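You operate a simulated robot arm through the tools that you are given. There is no shell and no other tool.

You run a simulated two-armed robot. Do the job below in one go: nothing can be reset, and whatever is moved stays where it is left.

TASK
Bring the tank's mix to between 4 and 5 % through the mixer.
Fine: pump switch on HAND; mixer 6 % or more if weak, 3 % or less if strong; red handle open before the water runs and left open; teal handle shut, level under MAX.
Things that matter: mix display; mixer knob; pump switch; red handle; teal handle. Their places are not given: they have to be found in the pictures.

It is judged by the outcome, as a careful person would: the job done as asked, and still so three seconds after it is handed in. It fails if anything else is knocked over, pushed out of place, dropped, spilled or broken.

THE ROBOT
Two 6-joint arms with fingered hands on one trunk that stands fixed in place. Base frame: the origin is at the foot of the trunk, x ahead of it, y to its left, z up. Lengths are in m, angles in degrees, forces in N, time in s.
The left shoulder is at [0.05, 0.17, 1.095], the right one opposite. With the tool pointing down near the work surface each hand reaches from about 0.34 to 0.68 m from the base axis, measured 20 degrees to its own side. Payload 3.5 kg a hand.
The TCP of each hand is the grasp point between the finger pads, 0.026 m short of the fingertips. In the tool frame z runs along the fingers and y along their closing line. The gripper opens to 0.132 m; its body begins 0.073 m behind the TCP. The gripper is a hand of 3 fingers: y runs from the thumb to the fingers, the wrist lies at [0, 0, -0.234] in the tool frame, and closing takes about 1.5 s.
Orientation is told as [roll, pitch, yaw] about the base's x, y, z axes, in that order, counted from this pose: with the fingers straight down and closing along the base's y, the tool's x points along the base's -x, its y along +y and its z along -z.

THE INTERFACE
- The arms move only by the tool apply_moves. It takes "left_commands", "right_commands" or both (then of equal length, played together; a hand with none holds still); each is a list of rows, each a list of 7 numbers: the turn, a rotation vector about the tool's x, y, z in degrees, then the shift along the tool's x, y, z in m, then the finger opening in m, from 0 to 0.132. In form: [[ax, ay, az, tx, ty, tz, claw], ...]. A call has 1 to 20 rows; each row shifts and turns the commanded pose from where the row before left it, along the tool's axes as they then stand. Each row takes 0.2 s and may step no farther than 0.05 m and 8.6 degrees from the row before; otherwise, or with a gripper value out of range, the whole call is refused. Where a pose cannot be reached the arm comes as near as it can. A force on the tool above 40 N (or 10 N above the force at the start of the call, whichever is more), or a blocked arm, ends the call early, and 0.2 s more pass. Each finger travels about 0.153 m/s and halts on what it meets, pressing with about 33 N; the grip force reading is that of the motor and also rises with nothing between the fingers. The clock runs only during rows and for 0.2 s after the last one: add rows that do not move to give the fingers time. The reply holds the time, the measured pose of the TCP, the force on the tool along the base axes, the opening and the grip force, in the units named above and with some noise, with the torque about the TCP (base axes, N m) and any sound that the robot's microphone picked up.
- Cameras (640 x 400 px; columns grow to the right, rows downward): "scene" is now at [0.0399, 0.0188, 1.6913]; the picture's right is [0.22, -0.98, 0.00], its down [-0.67, -0.15, -0.73] and it looks along [0.71, 0.16, -0.68] (base axes); focal length 376 px, centre (320, 200). "left" rides on the left gripper at [-0.062, 0.003, -0.092] in its tool frame; the picture's right is [-0.05, -1.00, 0.00], its down [0.83, -0.04, -0.56] and it looks along [0.55, -0.03, 0.83] (tool axes); focal length 230 px, centre (320, 200). "right" rides on the right gripper at [0.062, 0.003, -0.092] in its tool frame; the picture's right is [-0.05, 1.00, 0.00], its down [-0.83, -0.04, -0.56] and it looks along [-0.55, -0.03, 0.83] (tool axes); focal length 230 px, centre (320, 200).
- get_image(camera): a new picture of that camera. The clock stands still meanwhile.
- move_column(by): slides the trunk up (or, below 0, down) by that many m; the arms and the scene camera ride with it, the base frame stays. It gives what a move gives, with no picture.
- preshape(shape, hand): the hand has 3 fingers and takes this shape, open, in about a second: jaw (thumb against the fingers, like two jaws); tri (thumb and two fingers); tip (a fingertip pinch); poke (one finger out to press); point (the index stretched); flat (the hand flat); cup (the hand cupped); fist (a fist). The gripper value then closes the fingers along that shape, each until it touches; the sizes above hold for jaw. It gives what a move gives, with no picture.
- aim_head(pan, tilt): turns the head with the scene camera to pan (to the left, within 86 degrees either way) and tilt (down, from -29 to 69), counted from straight ahead of the robot. It gives what a move gives.
- pixel_to_xyz(camera, pixels): there is no depth. For up to 12 entries [column, row, z] of the newest picture of that camera ("zoom" is the newest enlarged one), the place [x, y] in the base frame at which the ray of that pixel passes the height z, good to about 0.002 m. The clock stands still meanwhile.
- enlarge(camera, box): a new picture of the part [left, top, right, bottom] of that camera's present view, enlarged. The clock stands still meanwhile.
- close_job(): hands the job in; it is judged then, once.

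Open the grippers and draw the arms clear of the work before you hand the job in, unless the task says otherwise.

The tools are called after "Call:" as a command line: name --argument value ..., lists and objects as JSON in quotes. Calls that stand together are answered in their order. apply_moves: Moves the arms, as the interface text tells. Its arguments: {"type":"object","properties":{"left_commands":{"type":"array"},"right_commands":{"type":"array"}},"required":[]} The other tools are called the same way: move_column (by) moves the trunk up or down; preshape (shape, hand) gives the hand a shape; aim_head (pan, tilt) turns the head that bears the scene camera; get_image (camera) takes a picture; pixel_to_xyz (camera, pixels) gives the place at which the rays of pixels pass given heights; enlarge (camera, box) takes an enlarged picture of a part of a camera's view; close_job () hands the job in.

At the start:

```text
time_s: 0.0
left_position: [0.5655, 0.3589, 1.2483]
left_tcp_rot: [0.0, 0.0, -0.1]
left_ft_force: [0.0, 0.4, 0.7]
left_ft_torque: [0.01, 0.02, 0.05]
left_gripper_width: 0.1321
left_finger_force: 0.0
left_shape: jaw
right_position: [0.5684, -0.0873, 1.2253]
right_tcp_rot: [0.0, 0.0, -0.2]
right_ft_force: [-0.2, 0.6, -0.2]
right_ft_torque: [-0.02, -0.02, 0.01]
right_gripper_width: 0.132
right_finger_force: 0.1
right_shape: jaw
trunk travel left (down, up): [-0.71, 0.0]
head pan, tilt (commanded): [12.6, 43.0]
```

scene: 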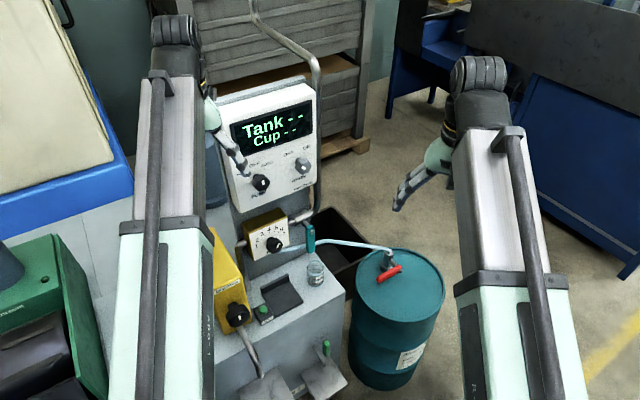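
right: 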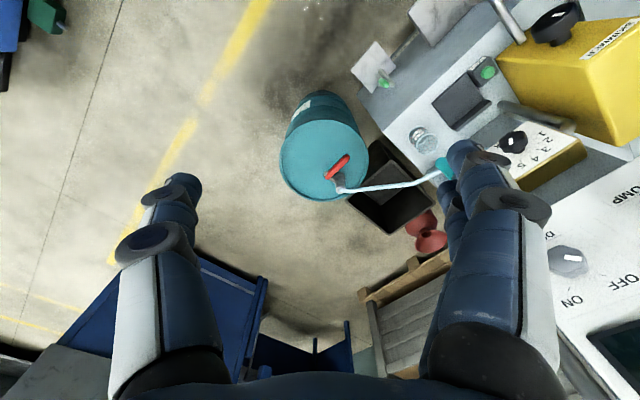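
left: 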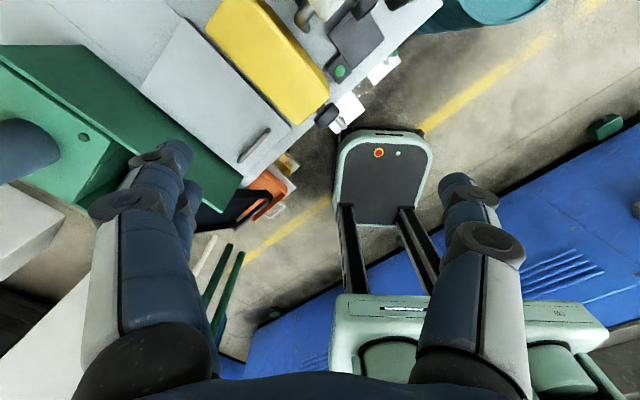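

I see a panel with a "Tank -- / Cup --" display near (272,132), knobs below it, a yellow mixer box near (265,240), a teal handle near (311,237) and a red handle near (380,273) on the barrel. I'll enlarge the key parts for labels.

Call:
enlarge --camera "scene" --box '[200, 70, 340, 210]'

Call:
enlarge --camera "scene" --box '[200, 190, 440, 340]'

Call:
enlarge --camera "scene" --box '[200, 260, 440, 400]'

```text
2.86 times, centred on (270, 140) of scene
```

zoom: 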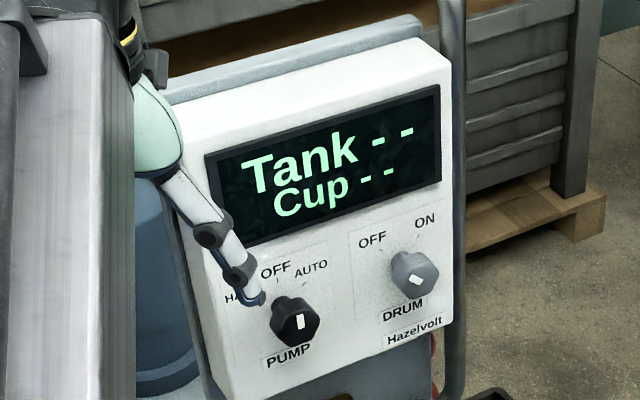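

```text
2.67 times, centred on (320, 265) of scene
```

zoom: 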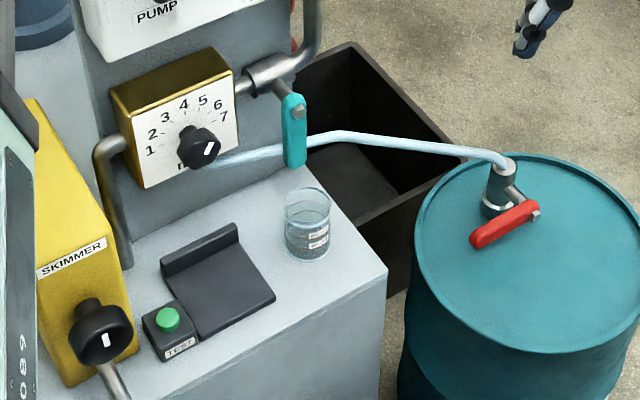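

```text
2.67 times, centred on (320, 330) of scene
```

zoom: 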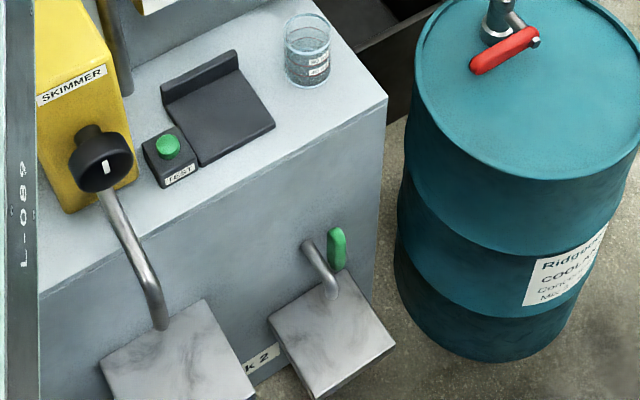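

The display shows "--" for both, so the pump must be run to get a reading. I'll query rays of the main parts from both views to triangulate them.

Call:
pixel_to_xyz --camera "scene" --pixels '[[261, 184, 1.2], [261, 184, 0.8], [302, 165, 1.2], [302, 165, 0.8], [273, 244, 1.0], [273, 244, 0.7], [310, 226, 1.0], [310, 226, 0.7], [310, 250, 0.8], [400, 267, 0.7], [400, 267, 0.5], [380, 276, 0.6]]'

Call:
pixel_to_xyz --camera "right" --pixels '[[568, 261, 1.2], [568, 261, 0.8], [512, 141, 1.0], [512, 141, 0.7], [443, 166, 1.0], [443, 166, 0.7], [338, 180, 0.7], [338, 180, 0.5], [330, 180, 0.6], [347, 157, 0.6], [420, 140, 0.8], [420, 140, 0.6]]'

Call:
enlarge --camera "right" --box '[400, 0, 640, 150]'

Call:
enlarge --camera "right" --box '[400, 120, 640, 270]'

Call:
enlarge --camera "right" --box '[260, 70, 480, 250]'

```text
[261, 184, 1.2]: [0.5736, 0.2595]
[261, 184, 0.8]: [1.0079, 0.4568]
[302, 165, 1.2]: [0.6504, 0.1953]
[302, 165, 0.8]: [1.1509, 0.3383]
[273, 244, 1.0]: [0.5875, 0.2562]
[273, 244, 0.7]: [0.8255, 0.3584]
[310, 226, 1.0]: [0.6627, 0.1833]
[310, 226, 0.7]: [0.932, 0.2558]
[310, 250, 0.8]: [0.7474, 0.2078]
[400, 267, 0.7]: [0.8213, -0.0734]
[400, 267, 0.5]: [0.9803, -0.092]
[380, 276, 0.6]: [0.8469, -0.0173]
```

```text
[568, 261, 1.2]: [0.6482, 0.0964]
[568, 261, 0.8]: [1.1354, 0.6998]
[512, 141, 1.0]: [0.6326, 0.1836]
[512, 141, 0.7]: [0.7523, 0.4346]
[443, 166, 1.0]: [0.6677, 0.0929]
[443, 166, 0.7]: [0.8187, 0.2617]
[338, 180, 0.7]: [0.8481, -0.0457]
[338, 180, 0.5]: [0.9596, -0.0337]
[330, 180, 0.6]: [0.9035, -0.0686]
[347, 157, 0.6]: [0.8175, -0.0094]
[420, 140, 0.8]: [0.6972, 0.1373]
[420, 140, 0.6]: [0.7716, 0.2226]
```

```text
2.67 times, centred on (520, 75) of right
```

zoom: 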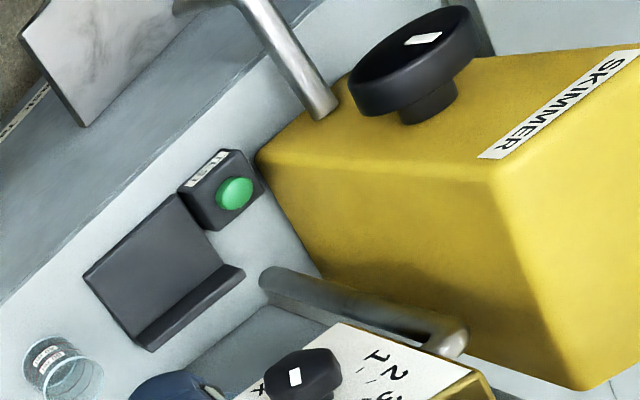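

```text
2.67 times, centred on (520, 195) of right
```

zoom: 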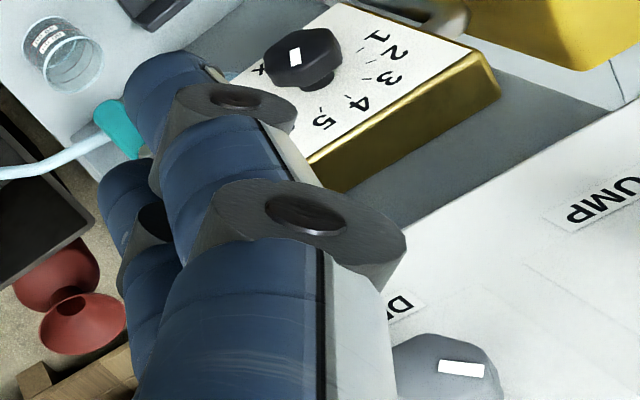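

```text
2.22 times, centred on (370, 160) of right
```

zoom: 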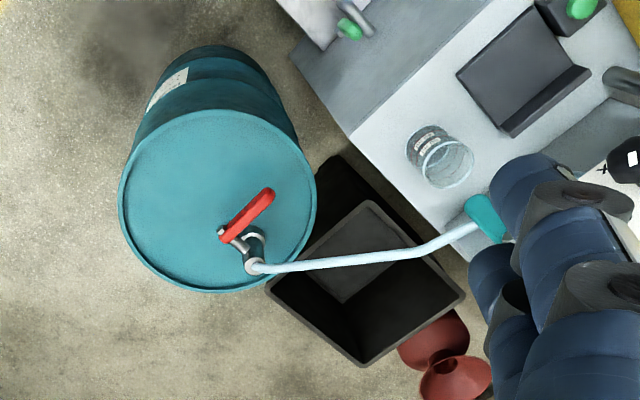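

Rough triangulation puts the pump knob near (0.67, 0.30, 1.11), mixer knob near (0.69, 0.29, 0.87), teal handle near (0.75, 0.21, 0.8) and red handle near (0.86, -0.04, 0.61). I'll look to the left with the head to see what is beside the left arm before moving it aside.

Call:
aim_head --pan 45 --tilt 40

Call:
get_image --camera "scene"

```text
time_s: 1.0
left_position: [0.5658, 0.3587, 1.2485]
left_tcp_rot: [0.0, 0.0, 0.0]
left_ft_force: [-0.2, 1.0, -0.1]
left_ft_torque: [0.0, 0.0, 0.0]
left_gripper_width: 0.1322
left_finger_force: 0.1
left_shape: jaw
right_position: [0.5687, -0.0877, 1.2247]
right_tcp_rot: [0.0, 0.0, -0.1]
right_ft_force: [0.0, 0.4, -0.5]
right_ft_torque: [-0.01, 0.01, 0.02]
right_gripper_width: 0.1319
right_finger_force: 0.0
right_shape: jaw
trunk travel left (down, up): [-0.71, 0.0]
head pan, tilt (commanded): [45.0, 40.0]
```

```text
taken
```

scene: 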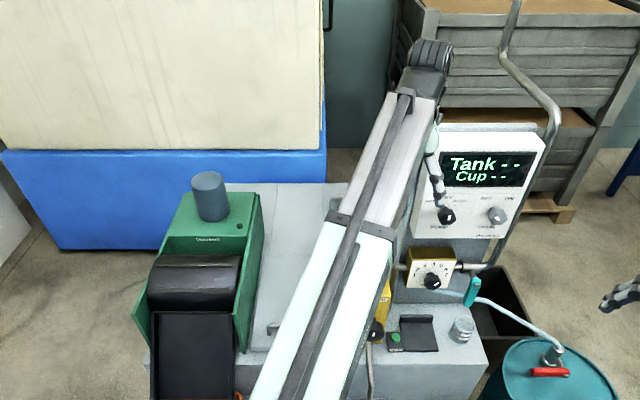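

The console faces the robot's right front (panel roughly square to a 45° view); nothing tall stands near the left hand at z≈1.25. I'll draw the left hand back-left and the right hand a bit right for a clear view.

Call:
apply_moves --left_commands '[[0, 0, 0, 0.03, 0.035, 0, 0.132], [0, 0, 0, 0.03, 0.035, 0, 0.132], [0, 0, 0, 0.03, 0.035, 0, 0.132], [0, 0, 0, 0.03, 0.035, 0, 0.132], [0, 0, 0, 0.03, 0.035, 0, 0.132]]' --right_commands '[[0, 0, 0, 0.02, -0.04, 0, 0.132], [0, 0, 0, 0.02, -0.04, 0, 0.132], [0, 0, 0, 0.02, -0.04, 0, 0.132], [0, 0, 0, 0.02, -0.04, 0, 0.132], [0, 0, 0, 0.02, -0.04, 0, 0.132]]'

Call:
aim_head --pan 20 --tilt 42

Call:
get_image --camera "scene"

Call:
get_image --camera "right"

Call:
get_image --camera "left"

```text
time_s: 2.2
left_position: [0.4198, 0.5341, 1.2388]
left_tcp_rot: [0.4, -0.4, -0.1]
left_ft_force: [-0.2, 0.0, 0.0]
left_ft_torque: [0.03, 0.03, -0.01]
left_gripper_width: 0.1318
left_finger_force: 0.0
left_shape: jaw
left hand out of reach, approached as far as the arm can: row 2, 3
right_position: [0.4777, -0.289, 1.2015]
right_tcp_rot: [0.1, -0.2, 0.0]
right_ft_force: [0.1, 0.0, 0.7]
right_ft_torque: [0.0, -0.02, -0.02]
right_gripper_width: 0.1318
right_finger_force: 0.0
right_shape: jaw
right hand out of reach, approached as far as the arm can: row 2, 3, 4, 5
trunk travel left (down, up): [-0.71, 0.0]
head pan, tilt (commanded): [45.0, 40.0]
```

```text
time_s: 3.1
left_position: [0.4201, 0.5327, 1.2394]
left_tcp_rot: [0.2, -0.3, 0.0]
left_ft_force: [0.3, 0.8, -0.4]
left_ft_torque: [0.03, 0.0, 0.01]
left_gripper_width: 0.1323
left_finger_force: 0.0
left_shape: jaw
right_position: [0.478, -0.2889, 1.2015]
right_tcp_rot: [0.0, -0.3, 0.0]
right_ft_force: [-0.9, 0.8, 0.9]
right_ft_torque: [0.0, 0.06, -0.03]
right_gripper_width: 0.1322
right_finger_force: 0.0
right_shape: jaw
trunk travel left (down, up): [-0.71, 0.0]
head pan, tilt (commanded): [20.0, 42.0]
```

```text
taken
```

scene: 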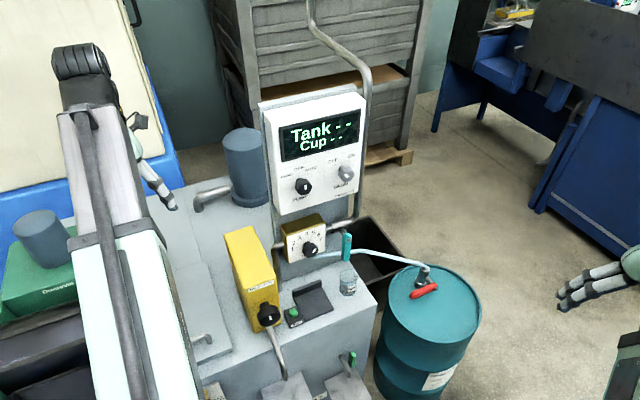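

```text
taken
```

right: 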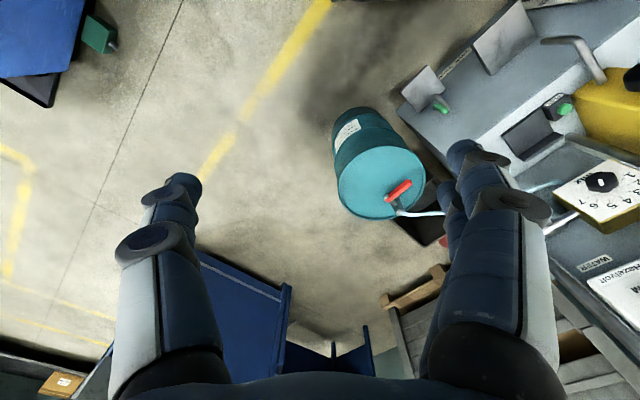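

```text
taken
```

left: 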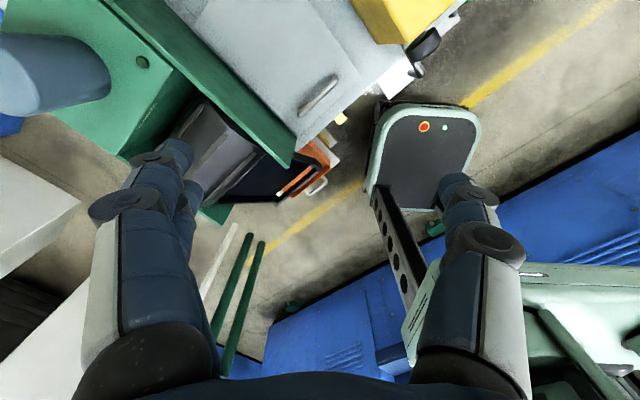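

Clear view now. I'll zoom in on the panel, the mixer/teal valve, the tank front and the drum tap.

Call:
enlarge --camera "scene" --box '[255, 80, 375, 215]'

Call:
enlarge --camera "scene" --box '[265, 195, 385, 310]'

Call:
enlarge --camera "scene" --box '[380, 230, 480, 320]'

Call:
enlarge --camera "scene" --box '[180, 280, 400, 400]'

Call:
enlarge --camera "right" --box '[320, 90, 480, 240]'

Call:
enlarge --camera "right" --box '[480, 80, 640, 240]'

```text
2.96 times, centred on (315, 148) of scene
```

zoom: 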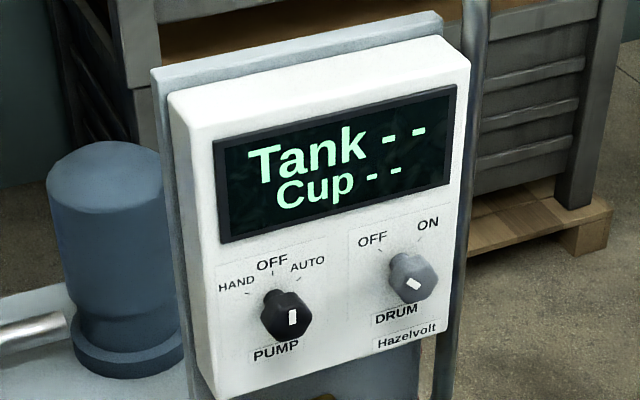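

```text
3.48 times, centred on (325, 252) of scene
```

zoom: 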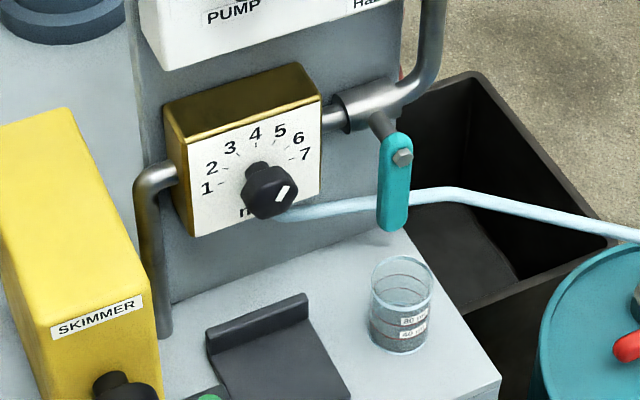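

```text
4.44 times, centred on (430, 275) of scene
```

zoom: 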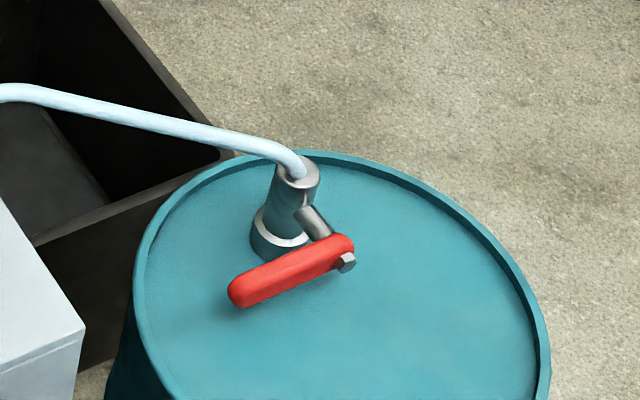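

```text
2.91 times, centred on (290, 340) of scene
```

zoom: 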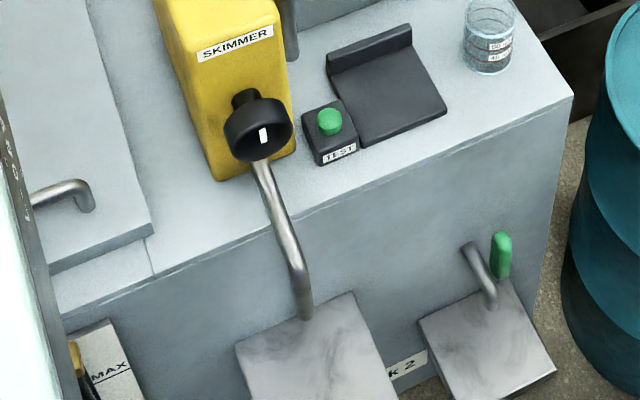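

```text
2.67 times, centred on (400, 165) of right
```

zoom: 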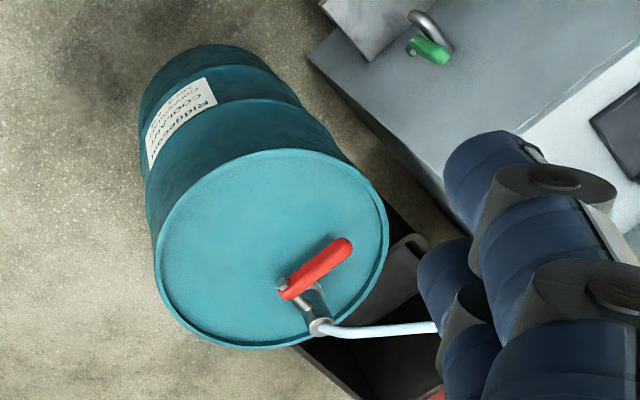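

```text
2.50 times, centred on (560, 160) of right
```

zoom: 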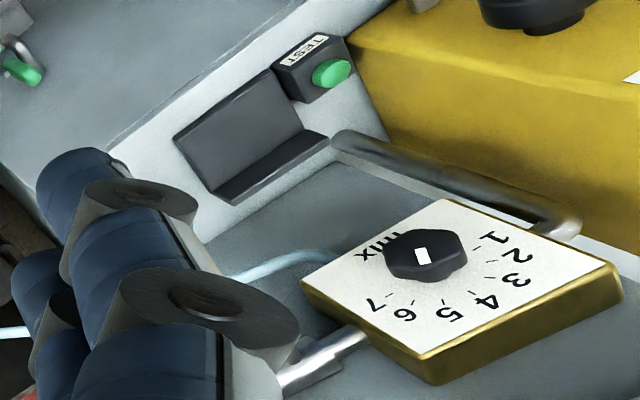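

The pump knob's mark looks vertical (OFF), the tank front has a MAX level plate at lower left. I'll zoom closer on each knob and the level plate.

Call:
enlarge --camera "scene" --box '[285, 220, 335, 270]'

Call:
enlarge --camera "scene" --box '[270, 150, 330, 210]'

Call:
enlarge --camera "scene" --box '[190, 370, 240, 400]'

Call:
enlarge --camera "right" --box '[560, 150, 640, 210]'

Call:
enlarge --camera "scene" --box '[330, 215, 380, 265]'

```text
8.00 times, centred on (310, 245) of scene
```

zoom: 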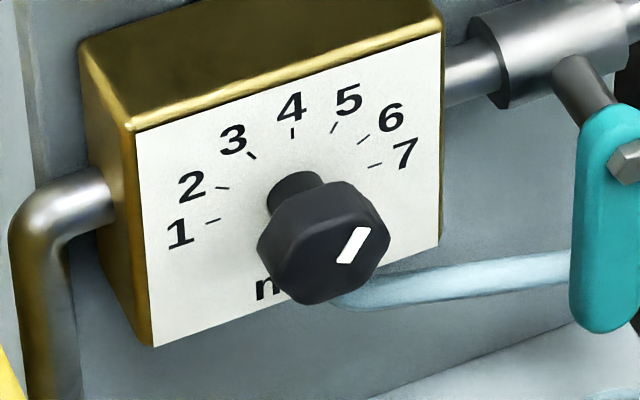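

```text
6.67 times, centred on (300, 180) of scene
```

zoom: 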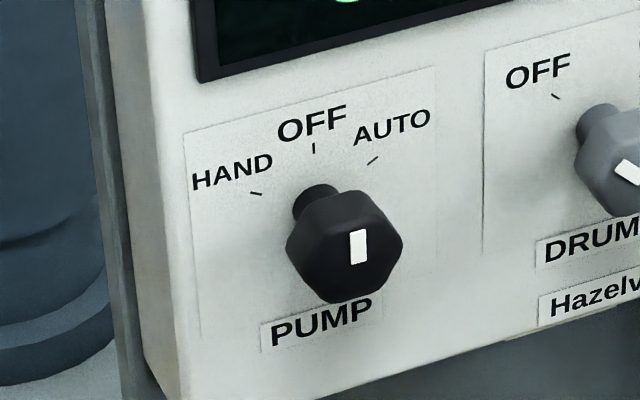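

```text
12.80 times, centred on (215, 385) of scene
```

zoom: 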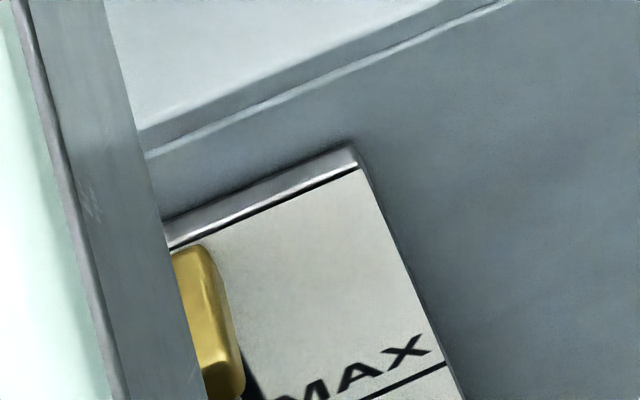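

```text
6.67 times, centred on (600, 180) of right
```

zoom: 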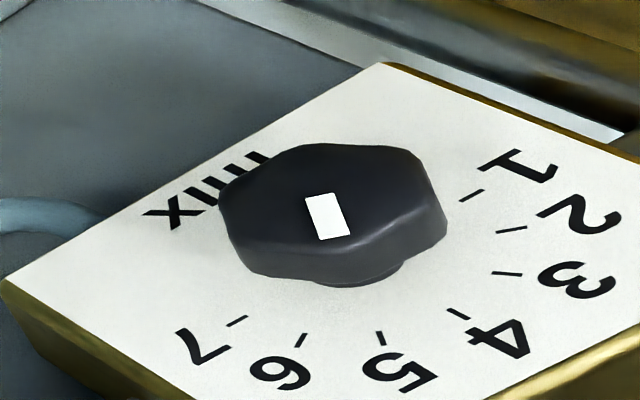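

```text
8.00 times, centred on (355, 240) of scene
```

zoom: 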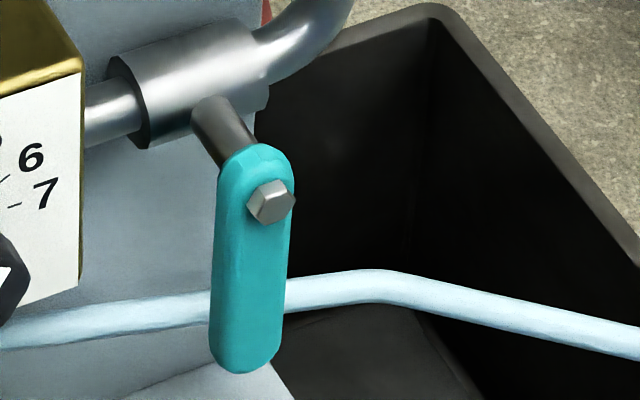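

The mixer mark points at about 5; both valve handles stand crosswise to their pipes (shut). I'll query rays of matched features from the scene and right cameras for triangulation.

Call:
pixel_to_xyz --camera "scene" --pixels '[[314.1, 250.6, 1.0], [314.1, 250.6, 0.7], [289, 263.4, 1.0], [289, 263.4, 0.7], [325, 250.6, 1.0], [325, 250.6, 0.7], [286.6, 236, 1.0], [286.6, 236, 0.7], [325.4, 224.4, 1.0], [325.4, 224.4, 0.7], [306, 187, 1.2], [306, 187, 0.9]]'

Call:
pixel_to_xyz --camera "right" --pixels '[[601.2, 182.4, 1.0], [601.2, 182.4, 0.7], [609, 159.7, 1.0], [609, 159.7, 0.7], [552.7, 192.5, 1.0], [552.7, 192.5, 0.7], [602, 223, 1.0], [602, 223, 0.7]]'

```text
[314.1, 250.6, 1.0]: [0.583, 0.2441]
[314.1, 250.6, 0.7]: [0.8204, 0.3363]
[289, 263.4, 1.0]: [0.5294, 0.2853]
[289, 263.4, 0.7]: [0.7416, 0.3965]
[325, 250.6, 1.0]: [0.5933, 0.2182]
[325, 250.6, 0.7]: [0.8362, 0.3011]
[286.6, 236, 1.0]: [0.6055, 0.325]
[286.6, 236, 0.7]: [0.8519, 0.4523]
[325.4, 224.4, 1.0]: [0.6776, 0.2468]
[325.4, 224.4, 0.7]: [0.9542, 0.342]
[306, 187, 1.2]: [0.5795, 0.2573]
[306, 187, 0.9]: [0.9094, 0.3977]
```

```text
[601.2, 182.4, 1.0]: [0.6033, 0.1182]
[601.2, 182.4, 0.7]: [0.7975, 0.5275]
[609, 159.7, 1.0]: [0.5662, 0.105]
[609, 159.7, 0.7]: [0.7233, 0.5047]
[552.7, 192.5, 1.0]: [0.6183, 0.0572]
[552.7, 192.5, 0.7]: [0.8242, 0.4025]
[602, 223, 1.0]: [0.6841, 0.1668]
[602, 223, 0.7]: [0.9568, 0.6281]
```

The mixer plate comes out vertical, centred near (0.70, 0.31, 0.875), facing (-0.73,-0.68). Next I triangulate the red handle, teal handle, skimmer and deck features.

Call:
pixel_to_xyz --camera "scene" --pixels '[[435.6, 289.2, 0.7], [435.6, 289.2, 0.5], [412, 295.3, 0.7], [412, 295.3, 0.5], [424.8, 268.7, 0.7], [424.8, 268.7, 0.5], [269, 316, 1.0], [269, 316, 0.7], [277, 300, 1.0], [277, 300, 0.7], [347, 276, 0.8], [347, 276, 0.6]]'

Call:
pixel_to_xyz --camera "right" --pixels '[[386.1, 197.6, 0.7], [386.1, 197.6, 0.5], [408.6, 182.6, 0.7], [408.6, 182.6, 0.5], [400, 212.9, 0.7], [400, 212.9, 0.5]]'

Call:
enlarge --camera "right" --box '[520, 20, 720, 145]'

Call:
enlarge --camera "scene" --box '[210, 210, 370, 330]'

```text
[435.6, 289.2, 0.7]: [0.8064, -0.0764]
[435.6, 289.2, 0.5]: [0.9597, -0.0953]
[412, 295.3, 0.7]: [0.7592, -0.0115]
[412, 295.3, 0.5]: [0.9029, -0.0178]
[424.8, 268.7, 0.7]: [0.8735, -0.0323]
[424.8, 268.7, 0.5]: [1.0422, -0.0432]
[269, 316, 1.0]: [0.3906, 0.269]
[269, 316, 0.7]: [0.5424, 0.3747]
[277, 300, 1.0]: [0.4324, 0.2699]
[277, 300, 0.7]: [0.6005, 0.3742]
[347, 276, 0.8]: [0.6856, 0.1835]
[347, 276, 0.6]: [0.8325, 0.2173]
```

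```text
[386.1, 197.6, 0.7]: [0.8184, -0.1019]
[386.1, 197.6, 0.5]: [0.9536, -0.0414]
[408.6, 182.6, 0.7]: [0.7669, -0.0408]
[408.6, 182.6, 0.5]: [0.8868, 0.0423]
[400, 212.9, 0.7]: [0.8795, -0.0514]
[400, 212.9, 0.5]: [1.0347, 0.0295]
```

```text
refused: 720 is not a number from 0 to 640
```

```text
3.33 times, centred on (290, 270) of scene
```

zoom: 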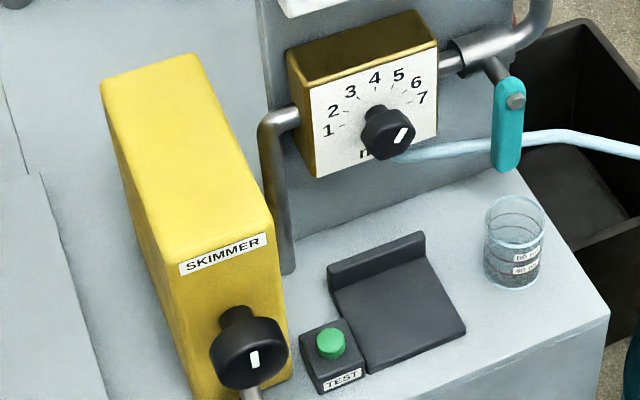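

Red handle bolt is near (0.858,-0.082,0.634), its tip near (0.806,-0.014,0.634). Now I check the deck height and skimmer knob clearance with a matching zoom of the right camera.

Call:
enlarge --camera "right" --box '[480, 20, 640, 145]'

Call:
pixel_to_xyz --camera "scene" --pixels '[[334.1, 309, 0.8], [334.1, 309, 0.6], [270.5, 317.4, 1.0], [270.5, 317.4, 0.7], [291, 311, 0.8], [291, 311, 0.6]]'

Call:
pixel_to_xyz --camera "right" --pixels '[[503.2, 135.2, 0.8], [503.2, 135.2, 0.6]]'

```text
3.20 times, centred on (560, 82) of right
```

zoom: 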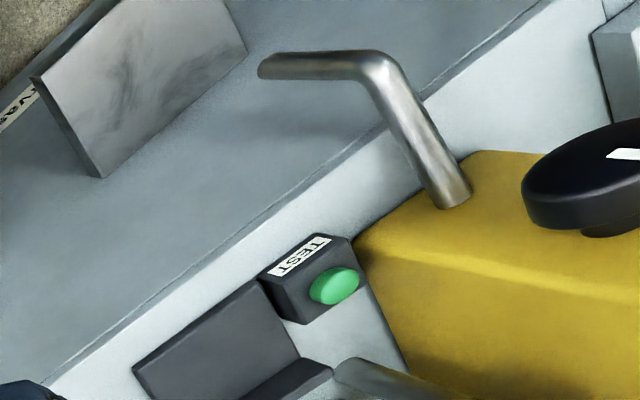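

```text
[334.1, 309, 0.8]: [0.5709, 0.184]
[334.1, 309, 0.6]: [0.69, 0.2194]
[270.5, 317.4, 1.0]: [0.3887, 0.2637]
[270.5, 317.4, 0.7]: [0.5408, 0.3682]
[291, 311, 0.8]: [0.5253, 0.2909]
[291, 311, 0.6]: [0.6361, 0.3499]
```

```text
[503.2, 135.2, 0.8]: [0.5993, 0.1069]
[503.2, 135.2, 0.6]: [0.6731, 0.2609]
```

Deck comes out at z≈0.66, so there is about 0.2 m under the mixer knob. I check the skimmer knob location.

Call:
pixel_to_xyz --camera "zoom" --pixels '[[632, 155, 1.0], [632, 155, 0.7], [335, 285, 0.7], [470, 152, 0.9], [470, 152, 0.7]]'

```text
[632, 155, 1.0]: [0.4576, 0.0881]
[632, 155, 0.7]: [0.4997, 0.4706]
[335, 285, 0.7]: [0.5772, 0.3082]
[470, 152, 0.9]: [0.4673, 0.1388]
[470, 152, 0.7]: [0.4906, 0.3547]
```

Skimmer knob sits at about (0.48, 0.33, 0.81), about 0.17 m to the side of the mixer knob, so a horizontal approach is clear. I bring the left hand toward the middle, ready to tilt it level.

Call:
apply_moves --left_commands '[[0, 0, 0, 0.005, -0.0416, 0, 0.132], [0, 0, 0, 0.005, -0.0416, 0, 0.132], [0, 0, 0, 0.005, -0.0416, 0, 0.132], [0, 0, 0, 0.005, -0.0416, 0, 0.132], [0, 0, 0, 0.005, -0.0416, 0, 0.132], [0, 0, 0, 0.005, -0.0416, 0, 0.132], [0, 0, 0, 0.005, -0.0416, 0, 0.132], [0, 0, 0, 0.005, -0.0416, 0, 0.132]]'

```text
time_s: 4.9
left_position: [0.4316, 0.2226, 1.1706]
left_tcp_rot: [-0.1, 0.0, 0.0]
left_ft_force: [0.0, 0.3, 0.3]
left_ft_torque: [0.0, 0.02, -0.01]
left_gripper_width: 0.1321
left_finger_force: 0.0
left_shape: jaw
left hand out of reach, approached as far as the arm can: row 1, 2, 3, 4, 5, 6, 7, 8
right_position: [0.4791, -0.2899, 1.2021]
right_tcp_rot: [0.0, -0.2, 0.1]
right_ft_force: [0.6, -0.3, -0.1]
right_ft_torque: [0.02, 0.0, 0.02]
right_gripper_width: 0.132
right_finger_force: 0.0
right_shape: jaw
trunk travel left (down, up): [-0.71, 0.0]
head pan, tilt (commanded): [20.0, 42.0]
```

The arm clipped at its inner limit, now at (0.43, 0.22, 1.17). I tilt the hand level with the wrist sinking about 0.2 m, staying well short of the panel.

Call:
apply_moves --left_commands '[[0, -8.2, 0, -0.0321, 0, 0.0156, 0.132], [0, -8.2, 0, -0.0296, 0, 0.0152, 0.132], [0, -8.2, 0, -0.0271, 0, 0.0145, 0.132], [0, -8.2, 0, -0.0248, 0, 0.0134, 0.132], [0, -8.2, 0, -0.0226, 0, 0.012, 0.132], [0, -8.2, 0, -0.0207, 0, 0.0103, 0.132], [0, -8.2, 0, -0.019, 0, 0.0084, 0.132], [0, -8.2, 0, -0.0176, 0, 0.0062, 0.132], [0, -8.2, 0, -0.0165, 0, 0.0038, 0.132], [0, -8.2, 0, -0.0158, 0, 0.0014, 0.132], [0, -8.0, 0, -0.0154, 0, -0.0012, 0.132]]'

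Call:
get_image --camera "scene"

Call:
get_image --camera "left"

```text
time_s: 6.8
left_position: [0.6826, 0.2253, 1.1762]
left_tcp_rot: [-1.9, -69.2, 1.3]
left_ft_force: [-16.6, -8.5, -2.4]
left_ft_torque: [-0.13, -0.02, 0.87]
left_gripper_width: 0.1309
left_finger_force: 0.0
left_shape: jaw
left hand out of reach, approached as far as the arm can: row 1, 2, 3, 4, 5, 6, 7, 9
right_position: [0.4767, -0.2891, 1.2019]
right_tcp_rot: [-0.1, -0.3, -0.1]
right_ft_force: [-1.0, -0.4, 0.7]
right_ft_torque: [0.0, 0.0, -0.02]
right_gripper_width: 0.1318
right_finger_force: 0.0
right_shape: jaw
trunk travel left (down, up): [-0.71, 0.0]
head pan, tilt (commanded): [20.0, 42.0]
stopped in row 9 (left hand): the force on the tool passed its limit at 51 N (the readings are from after the stop); the commanded pose is now the measured one
```

```text
taken
```

scene: 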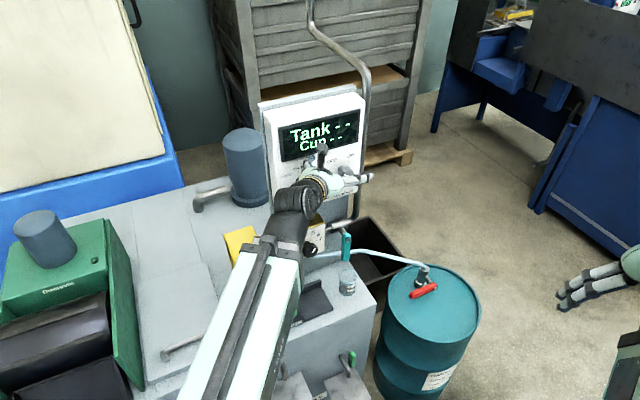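

```text
taken
```

left: 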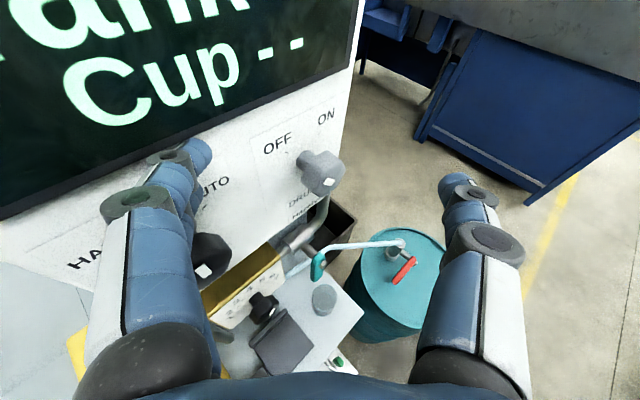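

The hand overshot and its left fingers touched the panel (at about (160,170) in the left view). I back it straight off the panel now.

Call:
apply_moves --left_commands '[[0, 0, 0, 0.005, -0.02, -0.015, 0.132], [0, 0, 0, 0.007, -0.02, -0.02, 0.132], [0, 0, 0, 0.007, -0.02, -0.02, 0.132], [0, 0, 0, 0.007, -0.02, -0.02, 0.132]]'

Call:
get_image --camera "scene"

Call:
get_image --camera "left"

```text
time_s: 7.8
left_position: [0.6887, 0.15, 1.186]
left_tcp_rot: [-1.7, -69.2, 1.3]
left_ft_force: [0.3, 0.6, 0.0]
left_ft_torque: [0.03, 0.01, -0.02]
left_gripper_width: 0.1317
left_finger_force: 0.0
left_shape: jaw
left hand out of reach, approached as far as the arm can: row 1, 2, 3, 4
right_position: [0.478, -0.2894, 1.2009]
right_tcp_rot: [0.0, -0.3, 0.0]
right_ft_force: [-0.3, -0.3, 0.8]
right_ft_torque: [0.01, 0.01, -0.03]
right_gripper_width: 0.1319
right_finger_force: 0.1
right_shape: jaw
trunk travel left (down, up): [-0.71, 0.0]
head pan, tilt (commanded): [20.0, 42.0]
```

```text
taken
```

scene: 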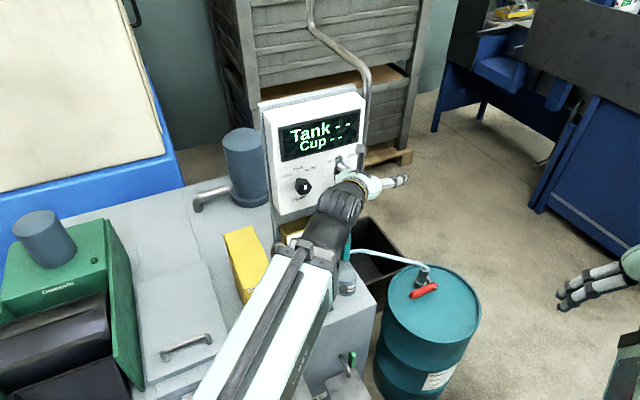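

```text
taken
```

left: 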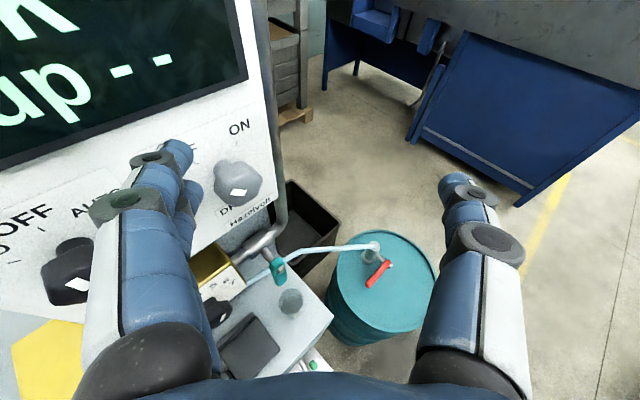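

The left arm is at its inner reach limit here and cannot yaw to the panel well, so I'll use the right arm for the panel. First I bring the left hand back to pointing down with the wrist in place.

Call:
apply_moves --left_commands '[[0, 8.5, 0, 0.034, 0, -0.0026, 0.132], [0, 8.5, 0, 0.034, 0, -0.0026, 0.132], [0, 8.5, 0, 0.034, 0, -0.0026, 0.132], [0, 8.5, 0, 0.034, 0, -0.0026, 0.132], [0, 8.5, 0, 0.034, 0, -0.0026, 0.132], [0, 8.5, 0, 0.034, 0, -0.0026, 0.132], [0, 8.5, 0, 0.034, 0, -0.0026, 0.132], [0, 8.5, 0, 0.034, 0, -0.0026, 0.132]]'

```text
time_s: 9.6
left_position: [0.4783, 0.1502, 1.0414]
left_tcp_rot: [-0.7, -1.2, -0.2]
left_ft_force: [-0.2, -0.7, 0.0]
left_ft_torque: [0.0, 0.0, 0.02]
left_gripper_width: 0.1316
left_finger_force: 0.2
left_shape: jaw
right_position: [0.4784, -0.2882, 1.2022]
right_tcp_rot: [0.0, -0.3, 0.0]
right_ft_force: [-0.3, -0.4, -0.6]
right_ft_torque: [-0.04, 0.02, 0.0]
right_gripper_width: 0.1318
right_finger_force: 0.0
right_shape: jaw
trunk travel left (down, up): [-0.71, 0.0]
head pan, tilt (commanded): [20.0, 42.0]
```

Left hand is pointing down again at (0.478, 0.150, 1.041). I park it back at the upper left, moving left and up.

Call:
apply_moves --left_commands '[[0, 0, 0, 0, 0.03, -0.035, 0.132], [0, 0, 0, 0, 0.042, -0.02, 0.132], [0, 0, 0, 0, 0.042, -0.02, 0.132], [0, 0, 0, 0, 0.042, -0.02, 0.132], [0, 0, 0, 0, 0.042, -0.015, 0.132], [0, 0, 0, 0.012, 0.042, -0.015, 0.132], [0, 0, 0, 0.012, 0.042, -0.015, 0.132], [0, 0, 0, 0.012, 0.042, -0.015, 0.132], [0, 0, 0, 0.012, 0.042, -0.015, 0.132]]'

Call:
get_image --camera "scene"

```text
time_s: 11.6
left_position: [0.4322, 0.5192, 1.2057]
left_tcp_rot: [-0.6, -1.3, -0.4]
left_ft_force: [-1.1, 0.3, 0.1]
left_ft_torque: [-0.01, -0.03, 0.01]
left_gripper_width: 0.1317
left_finger_force: 0.0
left_shape: jaw
right_position: [0.4777, -0.2884, 1.2024]
right_tcp_rot: [0.0, -0.4, -0.1]
right_ft_force: [-0.1, 0.4, 0.0]
right_ft_torque: [-0.01, 0.01, 0.0]
right_gripper_width: 0.1317
right_finger_force: 0.1
right_shape: jaw
trunk travel left (down, up): [-0.71, 0.0]
head pan, tilt (commanded): [20.0, 42.0]
```

```text
taken
```

scene: 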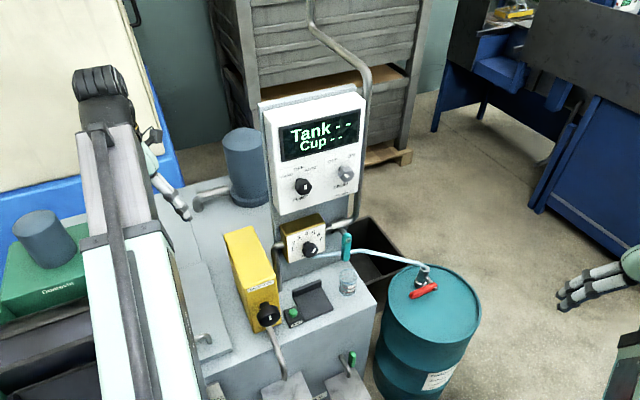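

Panel and knobs look unchanged. Now I bring the right hand to about (0.48,-0.15,1.08) and yaw it to 43° while still pointing down.

Call:
apply_moves --right_commands '[[0, 0, 0, 0, 0.0345, 0.03, 0.132], [0, 0, 0, 0, 0.0345, 0.03, 0.132], [0, 0, 0, 0, 0.0345, 0.03, 0.132], [0, 0, 0, 0, 0.0345, 0.03, 0.132], [0, 0, -8.6, 0, 0, 0, 0.132], [0, 0, -8.6, 0, 0, 0, 0.132], [0, 0, -8.6, 0, 0, 0, 0.132], [0, 0, -8.6, 0, 0, 0, 0.132], [0, 0, -8.6, 0, 0, 0, 0.132]]'

```text
time_s: 13.6
left_position: [0.4324, 0.518, 1.2059]
left_tcp_rot: [-0.6, -1.3, -0.3]
left_ft_force: [0.9, -0.4, 0.1]
left_ft_torque: [0.02, -0.02, 0.0]
left_gripper_width: 0.1322
left_finger_force: 0.2
left_shape: jaw
right_position: [0.4782, -0.1502, 1.0811]
right_tcp_rot: [-0.2, -0.3, 43.1]
right_ft_force: [0.3, 0.7, -0.2]
right_ft_torque: [0.02, -0.04, 0.01]
right_gripper_width: 0.1318
right_finger_force: 0.0
right_shape: jaw
trunk travel left (down, up): [-0.71, 0.0]
head pan, tilt (commanded): [20.0, 42.0]
```

Right hand is at (0.478,-0.150,1.081), yaw 43°. I tilt it up toward level in two batches, watching position.

Call:
apply_moves --right_commands '[[0, -8.2, 0, -0.0321, 0, 0.0156, 0.132], [0, -8.2, 0, -0.0296, 0, 0.0152, 0.132], [0, -8.2, 0, -0.0271, 0, 0.0145, 0.132], [0, -8.2, 0, -0.0248, 0, 0.0134, 0.132], [0, -8.2, 0, -0.0226, 0, 0.012, 0.132], [0, -8.2, 0, -0.0207, 0, 0.0103, 0.132]]'

```text
time_s: 15.0
left_position: [0.4306, 0.5178, 1.2063]
left_tcp_rot: [-0.6, -1.3, -0.3]
left_ft_force: [-0.6, -0.4, -0.6]
left_ft_torque: [-0.01, -0.03, 0.01]
left_gripper_width: 0.132
left_finger_force: 0.0
left_shape: jaw
right_position: [0.6037, -0.0375, 1.0549]
right_tcp_rot: [-0.3, -49.4, 43.0]
right_ft_force: [0.5, -0.8, 0.1]
right_ft_torque: [0.03, 0.0, 0.01]
right_gripper_width: 0.1317
right_finger_force: 0.1
right_shape: jaw
trunk travel left (down, up): [-0.71, 0.0]
head pan, tilt (commanded): [20.0, 42.0]
```

No reach trouble; tilt is at -49°. I finish the tilt to level.

Call:
apply_moves --right_commands '[[0, -8.2, 0, -0.019, 0, 0.0084, 0.132], [0, -8.2, 0, -0.0176, 0, 0.0062, 0.132], [0, -8.2, 0, -0.0165, 0, 0.0038, 0.132], [0, -8.2, 0, -0.0158, 0, 0.0014, 0.132], [0, -7.8, 0, -0.0154, 0, -0.0012, 0.132]]'

Call:
get_image --camera "right"

Call:
get_image --camera "scene"

```text
time_s: 16.2
left_position: [0.4315, 0.5168, 1.205]
left_tcp_rot: [-0.6, -1.3, -0.3]
left_ft_force: [0.6, 0.1, 0.2]
left_ft_torque: [0.02, -0.02, 0.01]
left_gripper_width: 0.1319
left_finger_force: 0.1
left_shape: jaw
right_position: [0.641, 0.0091, 1.1503]
right_tcp_rot: [2.8, -79.1, 39.8]
right_ft_force: [-0.6, 0.0, -0.4]
right_ft_torque: [-0.01, -0.01, -0.03]
right_gripper_width: 0.1318
right_finger_force: 0.1
right_shape: jaw
right hand out of reach, approached as far as the arm can: row 3, 4, 5
trunk travel left (down, up): [-0.71, 0.0]
head pan, tilt (commanded): [20.0, 42.0]
```

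```text
taken
```

right: 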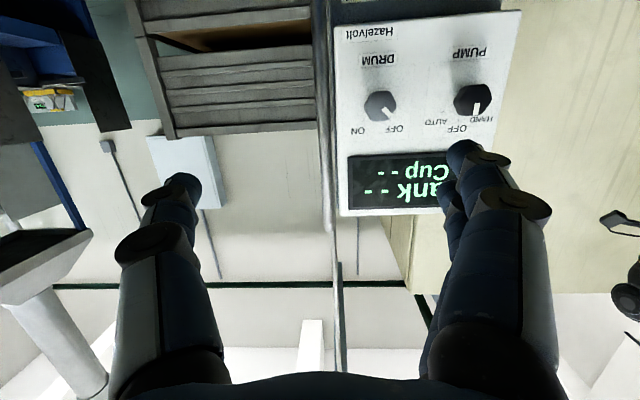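

```text
taken
```

scene: 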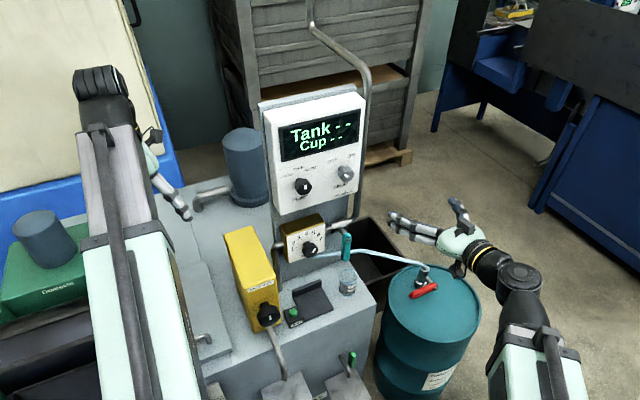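

The right hand is level enough (-79°) at (0.641,0.009,1.150). I zoom both cameras on the pump knob to triangulate it precisely.

Call:
enlarge --camera "right" --box '[330, 0, 530, 150]'

Call:
pixel_to_xyz --camera "scene" --pixels '[[305.7, 186.9, 1.2], [305.7, 186.9, 1.0], [346.3, 175, 1.2], [346.3, 175, 1.0]]'

```text
2.67 times, centred on (430, 75) of right
```

zoom: 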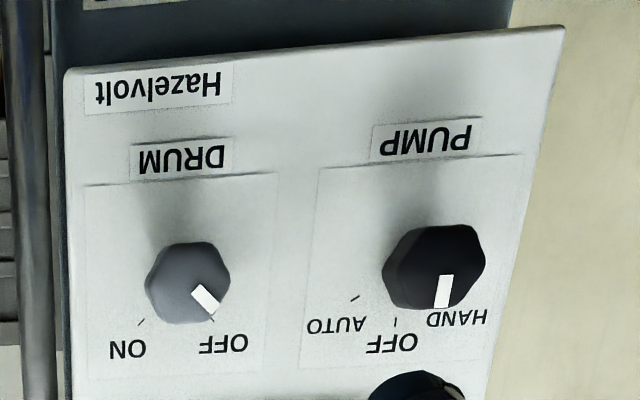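

```text
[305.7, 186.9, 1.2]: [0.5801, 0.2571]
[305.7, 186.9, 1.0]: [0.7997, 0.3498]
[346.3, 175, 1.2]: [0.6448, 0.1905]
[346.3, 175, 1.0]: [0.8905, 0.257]
```

Call:
pixel_to_xyz --camera "right" --pixels '[[475.7, 109.1, 1.2], [475.7, 109.1, 1.0], [387.3, 111.7, 1.2], [387.3, 111.7, 1.0]]'

Call:
pixel_to_xyz --camera "scene" --pixels '[[346.8, 176.4, 1.2], [346.8, 176.4, 1.0]]'

```text
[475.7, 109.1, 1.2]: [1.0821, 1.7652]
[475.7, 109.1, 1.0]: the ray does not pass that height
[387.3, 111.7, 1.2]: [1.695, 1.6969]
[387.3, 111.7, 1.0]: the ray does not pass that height
```

```text
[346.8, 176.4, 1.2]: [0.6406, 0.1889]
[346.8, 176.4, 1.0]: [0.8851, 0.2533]
```

Triangulation agrees well: pump mark at (0.663, 0.292, 1.125), drum mark at (0.739, 0.215, 1.120), panel yaw about 44.5°. I advance the right hand in depth and square it to the panel, still right of the knobs and about 5 cm short of their faces.

Call:
apply_moves --right_commands '[[-0.48, -2.7, -0.18, 0.0024, 0.0011, 0.0353, 0.132], [-0.48, -2.7, -0.18, 0.0024, 0.0011, 0.0353, 0.132], [-0.48, -2.7, -0.18, 0.0024, 0.0011, 0.0353, 0.132], [-0.48, -2.7, -0.18, 0.0024, 0.0011, 0.0353, 0.132]]'

```text
time_s: 17.2
left_position: [0.4323, 0.5179, 1.2068]
left_tcp_rot: [-0.6, -1.3, -0.3]
left_ft_force: [0.0, -0.5, -0.7]
left_ft_torque: [-0.01, 0.03, 0.01]
left_gripper_width: 0.1321
left_finger_force: 0.1
left_shape: jaw
right_position: [0.7411, 0.1225, 1.2302]
right_tcp_rot: [19.5, -87.7, 24.8]
right_ft_force: [-0.6, 0.0, 0.7]
right_ft_torque: [-0.03, -0.02, 0.01]
right_gripper_width: 0.1317
right_finger_force: 0.0
right_shape: jaw
right hand out of reach, approached as far as the arm can: row 1, 2, 3, 4
trunk travel left (down, up): [-0.71, 0.0]
head pan, tilt (commanded): [20.0, 42.0]
```

The hand squared up (tool z ≈ (0.715, 0.698, -0.04)) but rode up to z 1.23 because the wrist cannot level out so low relative to the shoulder. Lowering the trunk 0.2 m puts the shoulder below the work; nothing lies under either hand within that drop.

Call:
move_column --by -0.1

Call:
get_image --camera "scene"

Call:
get_image --camera "left"

```text
time_s: 18.6
left_position: [0.4308, 0.5171, 1.105]
left_tcp_rot: [-0.6, -1.3, -0.4]
left_ft_force: [-0.1, 0.4, -0.5]
left_ft_torque: [0.0, -0.01, -0.01]
left_gripper_width: 0.1319
left_finger_force: 0.0
left_shape: jaw
right_position: [0.7397, 0.1223, 1.1287]
right_tcp_rot: [19.4, -87.6, 25.0]
right_ft_force: [-0.1, -0.5, -0.5]
right_ft_torque: [0.02, 0.01, 0.03]
right_gripper_width: 0.1322
right_finger_force: 0.0
right_shape: jaw
trunk travel left (down, up): [-0.61, 0.1]
head pan, tilt (commanded): [20.0, 42.0]
```

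```text
taken
```

scene: 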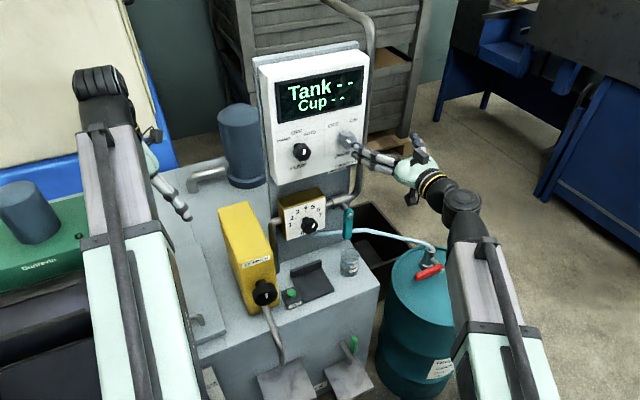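

```text
taken
```

left: 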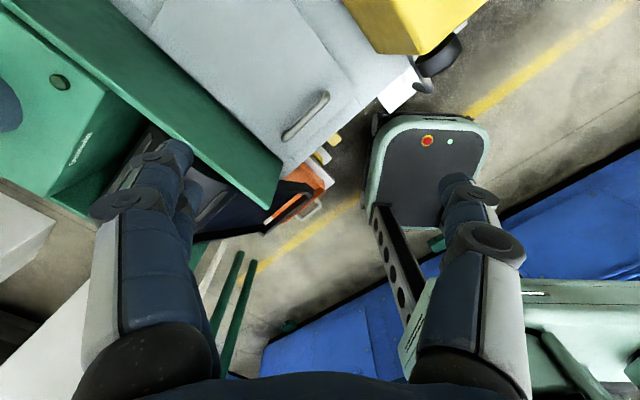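

Views are clear under both hands (left fingertips about 0.3 m above the tank lid). I lower the trunk another 0.1 m.

Call:
move_column --by -0.1

```text
time_s: 19.9
left_position: [0.4319, 0.5175, 1.0052]
left_tcp_rot: [-0.6, -1.3, -0.2]
left_ft_force: [0.9, -0.4, -0.8]
left_ft_torque: [0.01, 0.0, 0.02]
left_gripper_width: 0.132
left_finger_force: 0.0
left_shape: jaw
right_position: [0.7389, 0.1228, 1.0278]
right_tcp_rot: [19.2, -87.5, 25.0]
right_ft_force: [0.1, 0.3, -0.7]
right_ft_torque: [0.03, -0.02, 0.0]
right_gripper_width: 0.1319
right_finger_force: 0.1
right_shape: jaw
trunk travel left (down, up): [-0.51, 0.2]
head pan, tilt (commanded): [20.0, 42.0]
```

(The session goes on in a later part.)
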